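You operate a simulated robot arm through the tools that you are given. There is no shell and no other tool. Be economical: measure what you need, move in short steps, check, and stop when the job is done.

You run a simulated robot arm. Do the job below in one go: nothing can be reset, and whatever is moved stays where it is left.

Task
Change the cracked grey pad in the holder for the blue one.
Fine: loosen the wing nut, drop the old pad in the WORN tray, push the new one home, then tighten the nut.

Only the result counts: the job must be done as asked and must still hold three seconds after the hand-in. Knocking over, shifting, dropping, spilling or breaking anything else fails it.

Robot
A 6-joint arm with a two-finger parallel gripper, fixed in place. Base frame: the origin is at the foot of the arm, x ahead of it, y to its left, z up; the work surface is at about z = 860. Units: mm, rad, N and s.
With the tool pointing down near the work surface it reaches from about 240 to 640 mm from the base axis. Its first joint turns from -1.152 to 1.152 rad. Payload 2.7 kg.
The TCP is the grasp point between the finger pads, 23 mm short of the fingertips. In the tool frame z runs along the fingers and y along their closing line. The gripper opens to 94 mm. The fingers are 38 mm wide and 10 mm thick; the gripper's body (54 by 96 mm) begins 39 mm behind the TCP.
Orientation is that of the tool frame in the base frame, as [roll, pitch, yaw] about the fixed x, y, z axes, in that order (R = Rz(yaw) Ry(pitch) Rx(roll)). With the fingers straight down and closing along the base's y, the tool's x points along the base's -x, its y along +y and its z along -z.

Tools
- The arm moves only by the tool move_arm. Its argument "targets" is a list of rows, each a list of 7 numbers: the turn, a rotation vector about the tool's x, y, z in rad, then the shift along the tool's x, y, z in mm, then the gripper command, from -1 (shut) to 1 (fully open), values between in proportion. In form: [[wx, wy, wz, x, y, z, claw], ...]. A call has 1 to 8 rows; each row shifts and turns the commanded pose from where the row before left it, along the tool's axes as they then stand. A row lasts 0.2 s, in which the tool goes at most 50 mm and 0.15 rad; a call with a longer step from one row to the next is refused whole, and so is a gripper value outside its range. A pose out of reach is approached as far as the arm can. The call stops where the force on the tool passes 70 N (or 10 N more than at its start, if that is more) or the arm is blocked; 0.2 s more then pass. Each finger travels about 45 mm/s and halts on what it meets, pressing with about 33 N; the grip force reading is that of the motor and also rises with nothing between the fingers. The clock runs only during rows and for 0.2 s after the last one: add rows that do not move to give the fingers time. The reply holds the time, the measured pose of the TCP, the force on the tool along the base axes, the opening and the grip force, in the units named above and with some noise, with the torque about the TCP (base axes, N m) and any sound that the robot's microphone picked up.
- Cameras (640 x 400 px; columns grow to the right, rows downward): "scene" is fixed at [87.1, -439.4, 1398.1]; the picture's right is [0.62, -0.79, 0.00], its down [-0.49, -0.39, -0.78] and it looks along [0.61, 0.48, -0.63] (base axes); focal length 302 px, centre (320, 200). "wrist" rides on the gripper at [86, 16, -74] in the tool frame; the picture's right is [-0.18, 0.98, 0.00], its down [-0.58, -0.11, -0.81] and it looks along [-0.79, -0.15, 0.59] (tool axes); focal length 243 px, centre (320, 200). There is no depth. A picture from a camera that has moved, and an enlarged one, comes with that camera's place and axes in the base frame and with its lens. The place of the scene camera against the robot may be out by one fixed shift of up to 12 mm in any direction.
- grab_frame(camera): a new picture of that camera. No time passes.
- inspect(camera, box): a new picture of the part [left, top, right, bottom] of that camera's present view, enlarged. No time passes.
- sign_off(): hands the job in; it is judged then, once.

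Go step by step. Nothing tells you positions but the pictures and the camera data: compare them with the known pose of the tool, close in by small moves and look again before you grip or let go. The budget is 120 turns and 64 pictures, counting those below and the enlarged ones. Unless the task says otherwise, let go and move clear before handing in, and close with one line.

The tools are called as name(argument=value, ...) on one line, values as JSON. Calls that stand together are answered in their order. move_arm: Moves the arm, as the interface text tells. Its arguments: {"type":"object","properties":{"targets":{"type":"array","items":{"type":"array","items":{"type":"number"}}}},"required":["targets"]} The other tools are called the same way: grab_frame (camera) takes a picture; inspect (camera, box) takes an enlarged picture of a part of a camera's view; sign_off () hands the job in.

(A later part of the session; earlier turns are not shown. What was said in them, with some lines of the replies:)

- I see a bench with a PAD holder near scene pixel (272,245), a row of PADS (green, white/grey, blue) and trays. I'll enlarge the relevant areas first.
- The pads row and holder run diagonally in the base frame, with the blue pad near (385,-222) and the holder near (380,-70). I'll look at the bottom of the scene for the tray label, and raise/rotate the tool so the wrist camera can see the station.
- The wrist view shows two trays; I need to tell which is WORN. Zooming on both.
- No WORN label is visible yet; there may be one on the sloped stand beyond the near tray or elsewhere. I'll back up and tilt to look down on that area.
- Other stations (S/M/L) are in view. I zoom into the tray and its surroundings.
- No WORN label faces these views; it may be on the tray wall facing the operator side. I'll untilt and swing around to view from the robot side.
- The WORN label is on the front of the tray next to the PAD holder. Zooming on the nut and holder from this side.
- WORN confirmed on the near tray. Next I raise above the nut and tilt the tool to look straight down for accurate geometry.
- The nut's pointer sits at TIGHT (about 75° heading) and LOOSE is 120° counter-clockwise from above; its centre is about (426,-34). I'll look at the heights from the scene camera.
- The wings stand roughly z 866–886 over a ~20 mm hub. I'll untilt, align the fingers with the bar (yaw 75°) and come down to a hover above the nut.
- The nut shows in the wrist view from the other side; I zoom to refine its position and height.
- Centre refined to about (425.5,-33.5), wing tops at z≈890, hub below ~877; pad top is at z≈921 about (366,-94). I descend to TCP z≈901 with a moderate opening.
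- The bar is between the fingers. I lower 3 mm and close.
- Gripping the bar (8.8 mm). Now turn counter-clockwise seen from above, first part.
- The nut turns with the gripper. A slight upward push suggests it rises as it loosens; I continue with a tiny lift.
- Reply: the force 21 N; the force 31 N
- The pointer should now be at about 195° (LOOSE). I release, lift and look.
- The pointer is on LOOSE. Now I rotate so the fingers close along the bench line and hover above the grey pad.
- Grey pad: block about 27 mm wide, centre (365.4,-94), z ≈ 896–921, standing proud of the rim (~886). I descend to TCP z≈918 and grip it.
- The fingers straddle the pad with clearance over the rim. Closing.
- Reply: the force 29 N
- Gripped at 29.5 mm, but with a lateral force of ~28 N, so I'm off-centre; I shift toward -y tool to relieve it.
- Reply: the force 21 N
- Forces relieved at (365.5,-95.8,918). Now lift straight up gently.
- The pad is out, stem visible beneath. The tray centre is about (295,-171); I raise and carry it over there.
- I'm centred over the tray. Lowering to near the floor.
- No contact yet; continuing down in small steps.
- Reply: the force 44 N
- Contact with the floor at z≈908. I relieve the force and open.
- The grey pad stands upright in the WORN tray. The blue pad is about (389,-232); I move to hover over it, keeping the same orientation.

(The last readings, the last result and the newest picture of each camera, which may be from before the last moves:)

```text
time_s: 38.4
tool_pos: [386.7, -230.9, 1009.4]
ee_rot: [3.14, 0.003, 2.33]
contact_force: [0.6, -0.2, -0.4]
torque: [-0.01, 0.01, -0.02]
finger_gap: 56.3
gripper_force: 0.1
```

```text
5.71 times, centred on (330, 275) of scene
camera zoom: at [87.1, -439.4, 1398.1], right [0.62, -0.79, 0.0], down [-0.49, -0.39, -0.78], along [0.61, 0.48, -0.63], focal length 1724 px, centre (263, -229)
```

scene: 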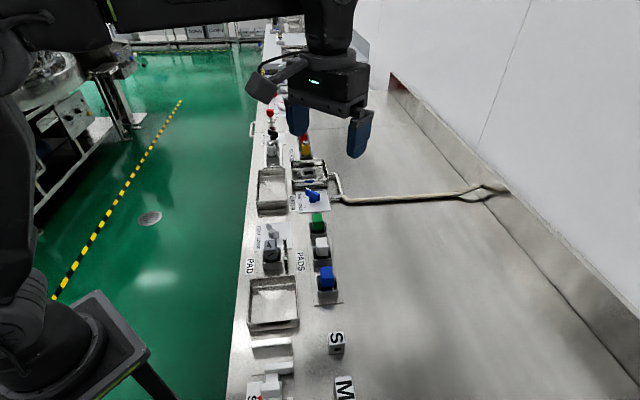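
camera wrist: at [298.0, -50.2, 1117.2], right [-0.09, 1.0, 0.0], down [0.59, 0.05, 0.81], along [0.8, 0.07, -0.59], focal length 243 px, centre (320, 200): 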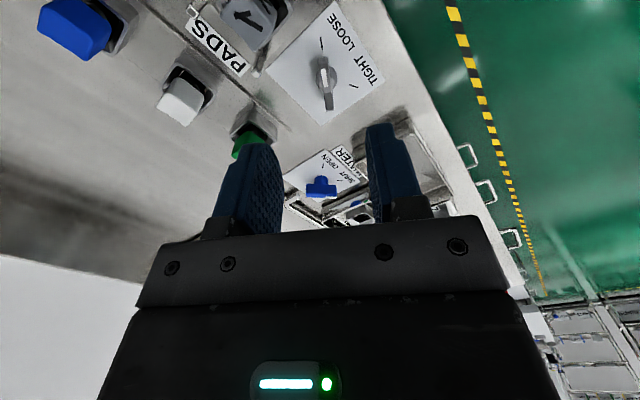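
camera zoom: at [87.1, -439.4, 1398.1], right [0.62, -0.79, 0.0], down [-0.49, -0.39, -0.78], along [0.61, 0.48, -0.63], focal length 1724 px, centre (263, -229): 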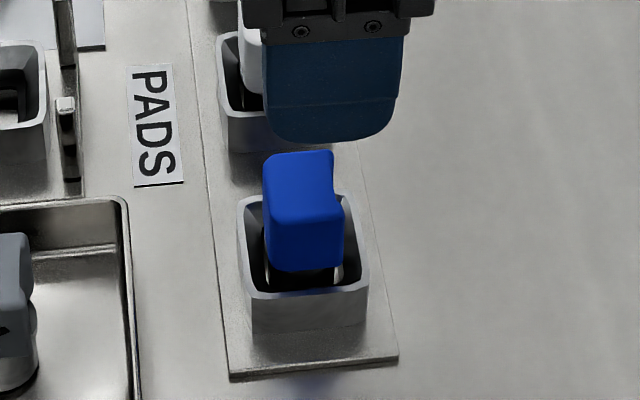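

The blue pad sits like the grey did, centre about (385,-229.5), top z ≈917–921. I descend to TCP z≈915.

move_arm(targets=[[0, 0, 0, 2, 0, 30, 0.2], [0, 0, 0, 0, 0, 30, 0.2], [0, 0, 0, 0, 0, 20, 0.2], [0, 0, 0, 0, 0, 13, 0.2]])

inspect(camera="scene", box=[290, 250, 360, 310])

inspect(camera="wrist", box=[220, 0, 440, 160])

```text
time_s: 39.4
tool_pos: [386.8, -230.1, 915.3]
ee_rot: [-3.141, 0.002, 2.33]
contact_force: [0.6, 1.0, -0.3]
torque: [-0.04, 0.02, -0.03]
finger_gap: 56.2
gripper_force: 0.1
```

```text
6.67 times, centred on (325, 280) of scene
camera zoom: at [87.1, -439.4, 1398.1], right [0.62, -0.79, 0.0], down [-0.49, -0.39, -0.78], along [0.61, 0.48, -0.63], focal length 2011 px, centre (287, -333)
```

zoom: 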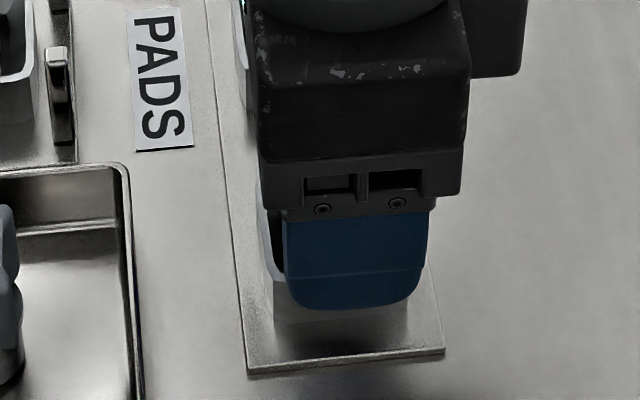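

```text
2.50 times, centred on (330, 80) of wrist
camera zoom: at [338.7, -156.0, 989.8], right [0.84, 0.54, 0.0], down [0.32, -0.49, 0.81], along [0.44, -0.68, -0.59], focal length 606 px, centre (295, 500)
```

zoom: 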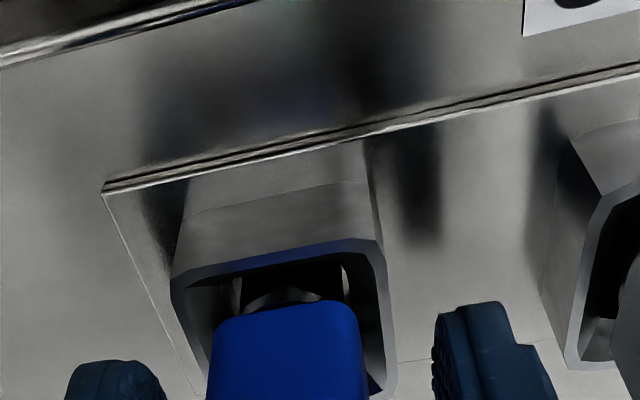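

Compared with the grey grip view, the pad is ~3 mm nearer the camera side; I shift +3 mm in tool x and close.

move_arm(targets=[[0, 0, 0, 3, 0, 0, 0.2], [0, 0, 0, 0, 0, 0, -0.2], [0, 0, 0, 0, 0, 0, -0.4], [0, 0, 0, 0, 0, 0, -1], [0, 0, 0, 0, 0, 0, -1], [0, 0, 0, 0, 0, 0, -1]])

```text
time_s: 40.8
tool_pos: [384.9, -228.9, 915.5]
ee_rot: [3.141, 0.003, 2.331]
contact_force: [0.7, -0.5, -0.6]
torque: [0.02, 0.02, -0.03]
finger_gap: 29.5
gripper_force: 32.8
```

Gripped cleanly at 29.5 mm. Lifting straight up.

move_arm(targets=[[0, 0, 0, 0, 0, -5, -1], [0, 0, 0, 0, 0, -10, -1], [0, 0, 0, 0, 0, -20, -1], [0, 0, 0, 0, 0, -30, -1], [0, 0, 0, 0, 0, -25, -1]])

inspect(camera="scene", box=[240, 200, 360, 300])

inspect(camera="wrist", box=[220, 0, 440, 160])

```text
time_s: 42.0
tool_pos: [385.4, -229.6, 1008.1]
ee_rot: [3.141, 0.003, 2.329]
contact_force: [0.6, -0.1, -0.5]
torque: [-0.02, 0.01, -0.01]
finger_gap: 29.3
gripper_force: 33.2
```

```text
4.00 times, centred on (300, 250) of scene
camera zoom: at [87.1, -439.4, 1398.1], right [0.62, -0.79, 0.0], down [-0.49, -0.39, -0.78], along [0.61, 0.48, -0.63], focal length 1206 px, centre (400, 0)
```

zoom: 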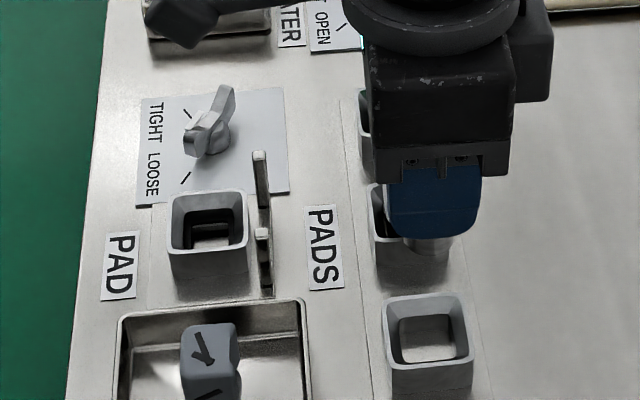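

```text
2.50 times, centred on (330, 80) of wrist
camera zoom: at [336.5, -153.6, 1081.1], right [0.84, 0.54, 0.0], down [0.32, -0.49, 0.81], along [0.44, -0.68, -0.59], focal length 606 px, centre (295, 500)
```

zoom: 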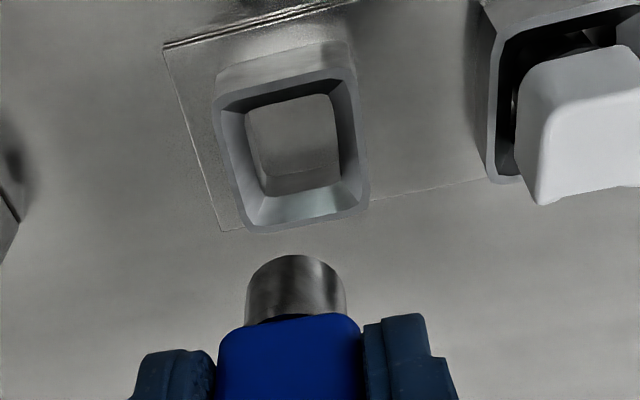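

The blue pad is held almost exactly as the grey one was. Now moving over the holder, target TCP (364.2,-97.0).

move_arm(targets=[[0, 0, 0, 27.5, 19, 0, -1], [0, 0, 0, 27.5, 19, 0, -1], [0, 0, 0, 27.5, 19, 0, -1], [0, 0, 0, 27.3, 19, 0, -1], [0, 0, 0, 0, 0, 20, -1]])

move_arm(targets=[[0, 0, 0, 0, 0, 20, -1]])

inspect(camera="scene", box=[240, 210, 310, 280])

inspect(camera="wrist", box=[220, 0, 440, 160])

```text
time_s: 43.2
tool_pos: [364.4, -96.7, 984.5]
ee_rot: [-3.141, 0.003, 2.333]
contact_force: [-1.0, 0.0, -1.3]
torque: [0.03, 0.02, 0.0]
finger_gap: 29.2
gripper_force: 33.0
```

```text
time_s: 43.6
tool_pos: [366.1, -98.1, 964.6]
ee_rot: [3.141, 0.004, 2.332]
contact_force: [-0.2, 0.0, -0.9]
torque: [-0.02, 0.01, 0.0]
finger_gap: 29.2
gripper_force: 32.9
```

```text
5.71 times, centred on (275, 245) of scene
camera zoom: at [87.1, -439.4, 1398.1], right [0.62, -0.79, 0.0], down [-0.49, -0.39, -0.78], along [0.61, 0.48, -0.63], focal length 1724 px, centre (577, -57)
```

zoom: 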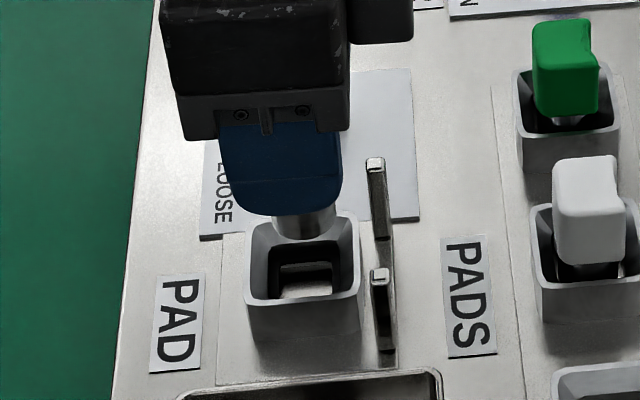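

```text
2.50 times, centred on (330, 80) of wrist
camera zoom: at [316.9, -22.4, 1039.0], right [0.84, 0.54, 0.0], down [0.32, -0.49, 0.81], along [0.44, -0.68, -0.59], focal length 606 px, centre (295, 500)
```

zoom: 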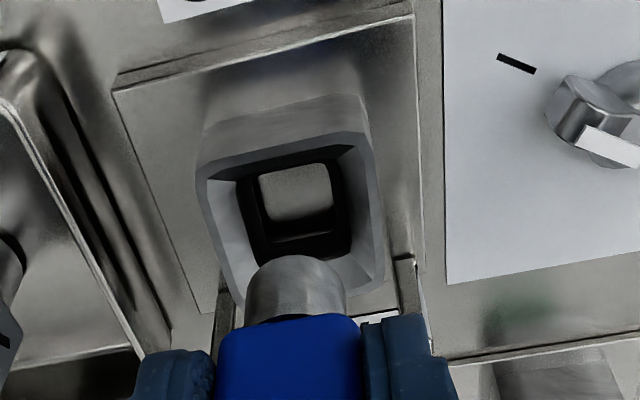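

Aligned over the holder. Lowering into the socket with small steps.

move_arm(targets=[[0, 0, 0, 0, 0, 12, -1], [0, 0, 0, 0, 0, 8, -1], [0, 0, 0, 0, 0, 5, -1], [0, 0, 0, 0, 0, 4, -1]])

move_arm(targets=[[0, 0, 0, 0, 0, 3, -1], [0, 0, 0, 0, 0, 3, -1], [0, 0, 0, 0, 0, 3, -1]])

```text
time_s: 44.6
tool_pos: [364.5, -97.4, 936.1]
ee_rot: [-3.141, 0.005, 2.332]
contact_force: [-5.2, 5.4, 11.9]
torque: [0.19, 0.14, 0.0]
finger_gap: 29.4
gripper_force: 33.0
```

```text
time_s: 45.4
tool_pos: [364.8, -97.0, 925.7]
ee_rot: [-3.14, 0.0, 2.334]
contact_force: [-10.2, 10.6, 3.5]
torque: [0.47, 0.41, 0.03]
finger_gap: 29.4
gripper_force: 32.8
```

A 15 N side push toward tool +x indicates about 1 mm offset; I correct while going down.

move_arm(targets=[[0, 0, 0, 1, 0, 1, -1], [0, 0, 0, 0.5, 0, 2, -1], [0, 0, 0, 0, 0, 2, -1]])

move_arm(targets=[[0, 0, 0, 0, 0, 1.5, -1], [0, 0, 0, 0, 0, 1.5, -1]])

```text
time_s: 46.2
tool_pos: [364.7, -96.2, 922.8]
ee_rot: [3.14, 0.006, 2.334]
contact_force: [-5.3, 5.9, 6.4]
torque: [0.26, 0.24, 0.02]
finger_gap: 29.3
gripper_force: 32.9
```

```text
time_s: 46.8
tool_pos: [365.0, -96.9, 921.3]
ee_rot: [3.141, 0.008, 2.332]
contact_force: [-15.2, -1.6, 43.0]
torque: [-0.27, 0.18, -0.01]
finger_gap: 29.8
gripper_force: 33.1
```

Resistance at z≈921, near where home should be (~918). Let me look before pushing on.

inspect(camera="scene", box=[250, 220, 300, 270])

inspect(camera="wrist", box=[220, 0, 440, 160])

```text
8.00 times, centred on (275, 245) of scene
camera zoom: at [86.2, -439.3, 1398.2], right [0.62, -0.79, 0.0], down [-0.49, -0.39, -0.78], along [0.61, 0.48, -0.63], focal length 2413 px, centre (680, -160)
```

zoom: 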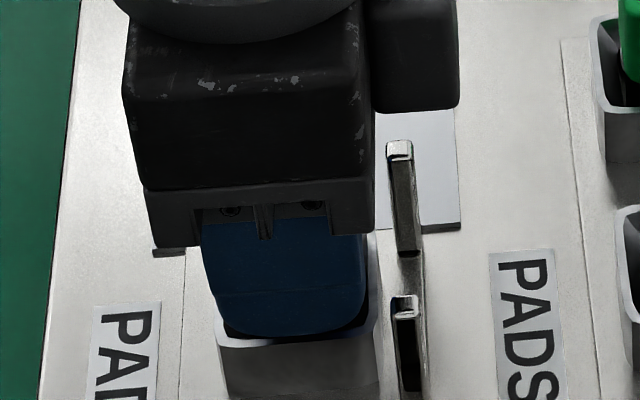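

```text
2.50 times, centred on (330, 80) of wrist
camera zoom: at [315.9, -21.8, 994.7], right [0.84, 0.54, 0.0], down [0.32, -0.49, 0.81], along [0.44, -0.68, -0.59], focal length 606 px, centre (295, 500)
```

zoom: 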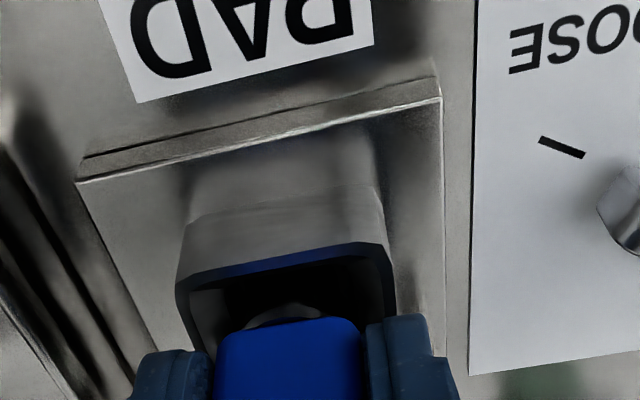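

I push on gently, with small lateral relief.

move_arm(targets=[[0, 0, 0, 0.5, -0.5, 0.5, -1], [0, 0, 0, 0, 0, 1, -1], [0, 0, 0, 0, 0, 0, -1]])

```text
time_s: 47.6
tool_pos: [365.1, -97.6, 919.1]
ee_rot: [3.136, 0.01, 2.332]
contact_force: [-5.0, -10.0, 42.1]
torque: [-0.43, 0.04, 0.04]
finger_gap: 29.4
gripper_force: 33.1
```

It moves (919.1). Continue pushing.

move_arm(targets=[[0, 0, 0, 0, -0.5, 1, -1], [0, 0, 0, 0, 0, 1, -1], [0, 0, 0, 0, 0, 0, -1]])

```text
time_s: 48.4
tool_pos: [363.6, -97.1, 918.6]
ee_rot: [3.136, 0.011, 2.331]
contact_force: [-3.1, -13.9, 42.9]
torque: [-0.36, 0.11, 0.05]
finger_gap: 29.6
gripper_force: 33.2
```

The force has plateaued at ~43 N, perhaps slipping in the grip. I release and inspect the seating depth.

move_arm(targets=[[0, 0, 0, 0, 0, -2, -1], [0, 0, 0, 0, 0, 0, -0.2], [0, 0, 0, 0, 0, 0, 0], [0, 0, 0, 0, 0, 0, 0.2], [0, 0, 0, 0, 0, 0, 0.2]])

move_arm(targets=[[0, 0, 0, 0, 0, -25, 0.2], [0, 0, 0, 0, 0, -35, 0.2], [0, 0, 0, 0, 0, -35, 0.2]])

inspect(camera="scene", box=[256, 232, 296, 272])

inspect(camera="wrist", box=[220, 0, 440, 140])

```text
time_s: 49.6
tool_pos: [363.5, -94.8, 916.1]
ee_rot: [3.141, 0.003, 2.333]
contact_force: [-0.5, 0.0, 1.0]
torque: [-0.04, 0.01, 0.01]
finger_gap: 56.1
gripper_force: 0.0
```

```text
time_s: 50.4
tool_pos: [362.3, -98.5, 1012.6]
ee_rot: [-3.14, 0.001, 2.332]
contact_force: [-0.1, 0.6, 0.4]
torque: [0.0, 0.03, 0.0]
finger_gap: 56.6
gripper_force: 0.1
```

```text
10.00 times, centred on (276, 252) of scene
camera zoom: at [87.1, -439.4, 1398.1], right [0.62, -0.79, 0.0], down [-0.49, -0.39, -0.78], along [0.61, 0.48, -0.63], focal length 3016 px, centre (760, -320)
```

zoom: 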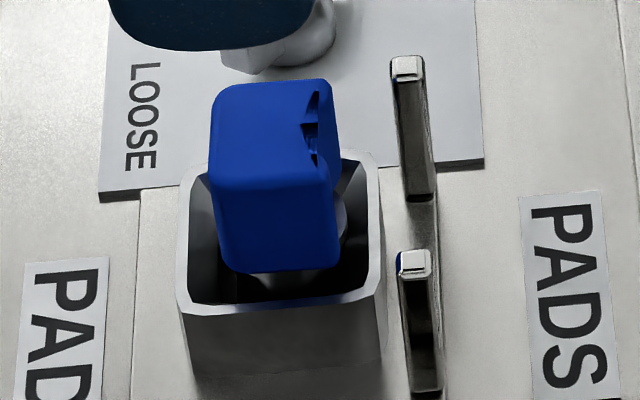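

```text
2.86 times, centred on (330, 70) of wrist
camera zoom: at [313.8, -23.4, 1086.9], right [0.84, 0.54, 0.0], down [0.32, -0.49, 0.81], along [0.44, -0.68, -0.59], focal length 693 px, centre (291, 571)
```

zoom: 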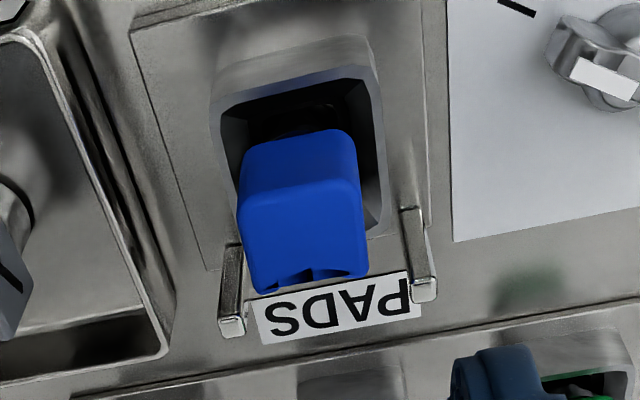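

The blue pad is at the same height as the grey was, within ~1 mm, maybe ~2 mm toward the wall. To be sure it's home, I close the fingers and press down on its top.

move_arm(targets=[[0, 0, 0, -3.3, 1.6, 0, -0.5], [0, 0, 0, 0, 0, 0, -1], [0, 0, 0, 0, 0, 0, -1], [0, 0, 0, 0, 0, 20, -1], [0, 0, 0, 0, 0, 20, -1], [0, 0, 0, 0, 0, 18, -1]])

inspect(camera="scene", box=[250, 215, 306, 265])

```text
time_s: 51.8
tool_pos: [366.6, -97.7, 954.0]
ee_rot: [-3.141, 0.005, 2.332]
contact_force: [-1.1, -0.9, -0.7]
torque: [0.02, 0.04, 0.0]
finger_gap: 0.0
gripper_force: 33.3
```

```text
8.00 times, centred on (278, 240) of scene
camera zoom: at [87.1, -439.4, 1398.1], right [0.62, -0.79, 0.0], down [-0.49, -0.39, -0.78], along [0.61, 0.48, -0.63], focal length 2413 px, centre (656, -120)
```

zoom: 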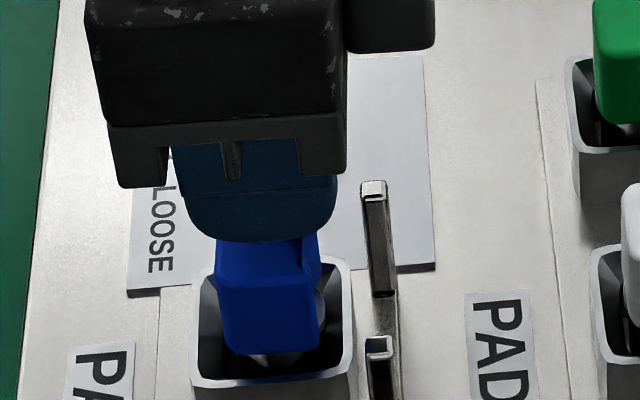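

Centred over the pad. Pressing in small steps.

move_arm(targets=[[0, 0, 0, 0, 0, 3, -1], [0, 0, 0, 0, 0, 3, -1], [0, 0, 0, 0, 0, 2, -1], [0, 0, 0, 0, 0, 1, -1]])

```text
time_s: 52.8
tool_pos: [367.5, -97.4, 946.8]
ee_rot: [3.141, 0.006, 2.332]
contact_force: [-11.4, 4.0, 36.2]
torque: [0.3, 0.44, -0.05]
finger_gap: 0.1
gripper_force: 33.7
```

move_arm(targets=[[0, 0, 0, 0, 0, 1, -1], [0, 0, 0, 0, 0, 1, -1], [0, 0, 0, 0, 0, 0, -1]])

```text
time_s: 53.6
tool_pos: [366.6, -96.5, 946.9]
ee_rot: [3.138, 0.007, 2.332]
contact_force: [-18.9, 9.1, 64.2]
torque: [0.6, 0.82, 0.05]
finger_gap: 0.0
gripper_force: 32.8
```

Solid at 64 N with no further travel: it is bottomed. I lift off and compare with the original grey view.

move_arm(targets=[[0, 0, 0, 0, 0, -5, -1], [0, 0, 0, 0, 0, -25, -1], [0, 0, 0, 20, 0, -40, -1], [0, 0, 0, 30, 0, -30, -0.3]])

inspect(camera="scene", box=[256, 232, 296, 272])

```text
time_s: 54.6
tool_pos: [330.6, -61.5, 1044.0]
ee_rot: [-3.139, 0.003, 2.332]
contact_force: [0.1, 0.0, 0.2]
torque: [-0.01, 0.02, -0.01]
finger_gap: 32.6
gripper_force: 0.5
```

```text
10.00 times, centred on (276, 252) of scene
camera zoom: at [87.1, -439.4, 1398.1], right [0.62, -0.79, 0.0], down [-0.49, -0.39, -0.78], along [0.61, 0.48, -0.63], focal length 3016 px, centre (760, -320)
```

zoom: 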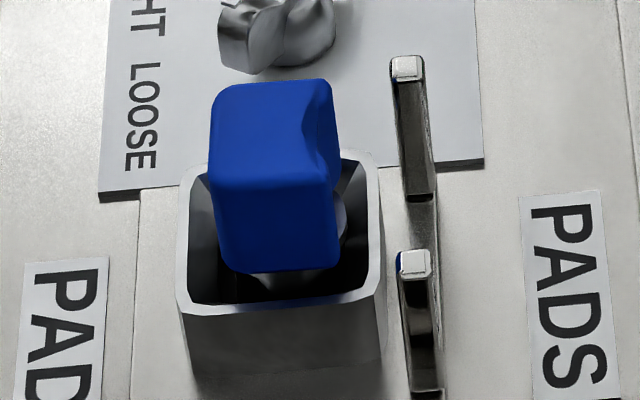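

The blue pad sits at the same height as the grey one did, so it's home. Next I go back to the nut with the bar's present heading (195.5°).

move_arm(targets=[[0, 0, -0.135, 0, 0, 0, -0.15], [0, 0, -0.135, 0, 0, 0, -0.15], [0, 0, -0.135, 0, 0, 0, -0.15], [0, 0, -0.135, 0, 0, 0, -0.15], [0, 0, -0.135, 0, 0, 0, -0.15], [0, 0, -0.135, 0, 0, 0, -0.15], [0, 0, -0.135, 0, 0, 0, -0.15], [0, 0, -0.134, 0, 0, 0, -0.15]])

move_arm(targets=[[0, 0, 0, -33, 0.5, 0, -0.15], [0, 0, 0, -33, 0.5, 0, -0.15], [0, 0, 0, -33, 0.6, 0, -0.15], [0, 0, 0, 0, 0, 30, -0.15], [0, 0, 0, 0, 0, 30, -0.15], [0, 0, 0, 0, 0, 20, -0.15]])

inspect(camera="wrist", box=[220, 0, 440, 160])

inspect(camera="scene", box=[246, 205, 306, 250])

```text
time_s: 56.4
tool_pos: [331.0, -61.5, 1044.1]
ee_rot: [-3.139, 0.002, -2.87]
contact_force: [0.7, 0.6, 0.1]
torque: [0.02, 0.03, -0.04]
finger_gap: 39.7
gripper_force: 0.1
```

```text
time_s: 57.8
tool_pos: [426.9, -34.7, 963.7]
ee_rot: [-3.139, 0.003, -2.872]
contact_force: [0.6, 0.5, -0.5]
torque: [0.03, -0.01, 0.02]
finger_gap: 39.9
gripper_force: 0.0
```

```text
2.50 times, centred on (330, 80) of wrist
camera zoom: at [338.3, -40.9, 1037.2], right [-0.08, 1.0, 0.0], down [0.59, 0.05, 0.81], along [0.8, 0.07, -0.59], focal length 606 px, centre (295, 500)
```

zoom: 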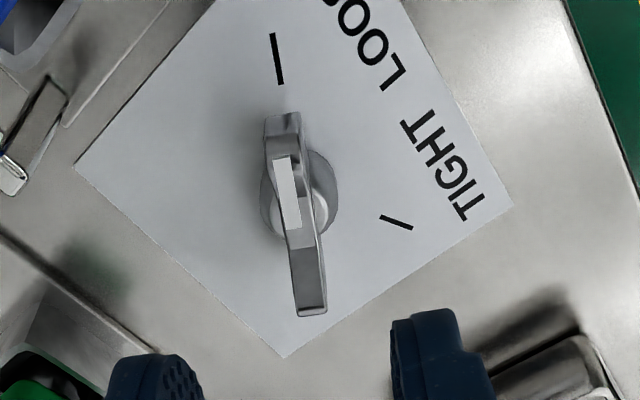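

```text
8.89 times, centred on (276, 228) of scene
camera zoom: at [87.1, -439.4, 1398.1], right [0.62, -0.79, 0.0], down [-0.49, -0.39, -0.78], along [0.61, 0.48, -0.63], focal length 2681 px, centre (711, -44)
```

zoom: 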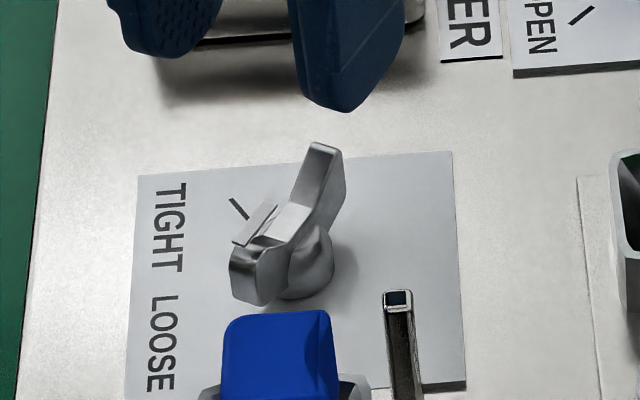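

Aligned. Descend to z≈901.5 and grip the bar.

move_arm(targets=[[0, 0, 0, 0.8, 1, 25, -0.15], [0, 0, 0, 0, 0, 22, -0.15], [0, 0, 0, 0, 0, 15, -0.15], [0, 0, 0, 0, 0, 0, -0.5], [0, 0, 0, 0, 0, 0, -1], [0, 0, 0, 0, 0, 0, -1], [0, 0, 0, 0, 0, 0, -1]])

```text
time_s: 59.4
tool_pos: [426.5, -33.9, 902.3]
ee_rot: [-3.137, 0.001, -2.874]
contact_force: [3.2, -13.7, -5.4]
torque: [0.27, -0.64, -0.27]
finger_gap: 8.8
gripper_force: 44.9
```

Gripped. I relieve the side force and turn clockwise back toward TIGHT.

move_arm(targets=[[0, 0, 0, 0, -1, 0, -1], [0, 0, 0.1, 0, 0, 0, -1], [0, 0, 0.1, 0, 0, 0, -1], [0, 0, 0.1, 0, 0, 0, -1], [0, 0, 0.1, 0, 0, 0, -1], [0, 0, 0.1, 0, 0, 0, -1], [0, 0, 0.1, 0, 0, 0, -1], [0, 0, 0.1, 0, 0, 0, -1]])

move_arm(targets=[[0, 0, 0.1, 0, 0, 0, -1], [0, 0, 0.1, 0, 0, 0, -1], [0, 0, 0.1, 0, 0, 0, -1], [0, 0, 0.1, 0, 0, 0, -1], [0, 0, 0.1, 0, 0, 0, -1], [0, 0, 0.1, 0, 0, 0, -1], [0, 0, 0.1, 0, 0, 0, -1]])

```text
time_s: 61.2
tool_pos: [426.3, -34.7, 901.6]
ee_rot: [-3.14, 0.002, 2.708]
contact_force: [3.7, -8.9, -7.6]
torque: [0.38, 0.66, 0.01]
finger_gap: 8.9
gripper_force: 44.8
```

```text
time_s: 62.8
tool_pos: [425.7, -35.6, 901.0]
ee_rot: [-3.141, 0.002, 2.009]
contact_force: [0.4, -2.6, -3.2]
torque: [-0.61, -0.15, 0.0]
finger_gap: 8.7
gripper_force: 45.2
```

About 0.70 rad left to TIGHT.

move_arm(targets=[[0, 0, 0.1, 0, 0, 0, -1], [0, 0, 0.1, 0, 0, 0, -1], [0, 0, 0.1, 0, 0, 0, -1], [0, 0, 0.1, 0, 0, 0, -1], [0, 0, 0.1, 0, 0, 0, -1], [0, 0, 0.1, 0, 0, 0, -1], [0, 0, 0.1, 0, 0, 0, -1]])

move_arm(targets=[[0, 0, 0.04, 0, 0, 0, -1], [0, 0, 0.03, 0, 0, 0, -1]])

```text
time_s: 64.4
tool_pos: [425.1, -32.9, 900.7]
ee_rot: [3.14, 0.003, 1.308]
contact_force: [-4.0, -14.1, 8.7]
torque: [-1.29, 0.47, 0.05]
finger_gap: 8.8
gripper_force: 44.7
```

```text
time_s: 65.0
tool_pos: [425.4, -34.0, 901.5]
ee_rot: [3.14, 0.003, 1.243]
contact_force: [-12.3, -13.7, 14.0]
torque: [-0.29, 0.21, 1.81]
finger_gap: 10.0
gripper_force: 45.0
```

Torque rose to 1.8 N·m: the nut is against its tight stop. Release, lift and verify.

move_arm(targets=[[0, 0, 0, 0, 0, 0, -0.5], [0, 0, 0, 0, 0, 0, -0.2], [0, 0, 0, 0, 0, 0, -0.1], [0, 0, 0, 0, 0, 0, -0.1], [0, 0, 0, 0, 0, -25, -0.1], [0, 0, 0, 0, 0, -35, -0.1], [0, 0, 0, 0, 0, -40, -0.1]])

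inspect(camera="wrist", box=[220, 0, 440, 160])

inspect(camera="scene", box=[236, 212, 316, 292])

```text
time_s: 66.6
tool_pos: [425.0, -33.6, 1000.8]
ee_rot: [3.139, 0.001, 1.24]
contact_force: [-0.1, -0.1, 0.8]
torque: [0.04, -0.04, -0.02]
finger_gap: 42.3
gripper_force: 0.1
```

```text
2.50 times, centred on (330, 80) of wrist
camera zoom: at [468.6, 43.3, 1074.9], right [0.87, -0.49, 0.0], down [-0.29, -0.51, 0.81], along [-0.4, -0.7, -0.59], focal length 606 px, centre (295, 500)
```

zoom: 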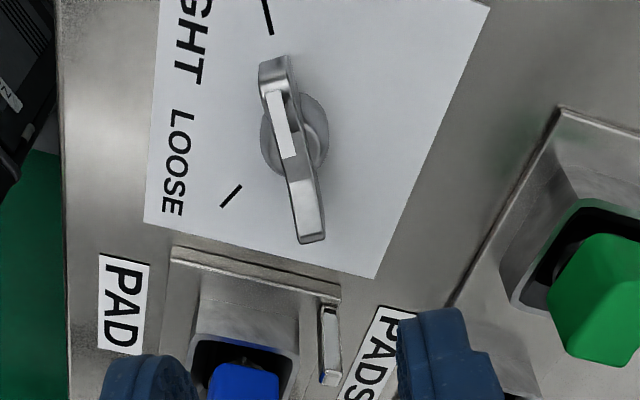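

```text
5.00 times, centred on (276, 252) of scene
camera zoom: at [87.1, -439.4, 1398.1], right [0.62, -0.79, 0.0], down [-0.49, -0.39, -0.78], along [0.61, 0.48, -0.63], focal length 1508 px, centre (540, -60)
```

zoom: 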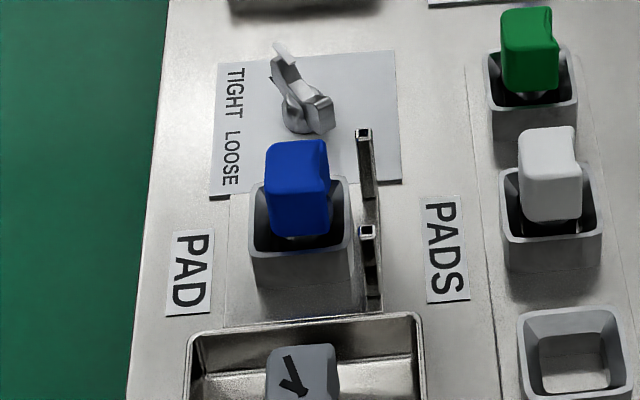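

The nut points at TIGHT, the blue pad is seated at the former grey height, and the grey pad stands in the WORN tray; the gripper is clear, so I hand in.

sign_off()

```text
The job is handed in.
```

The blue pad is seated in the holder, the wing nut is tight against its stop, and the cracked grey pad is in the WORN tray.
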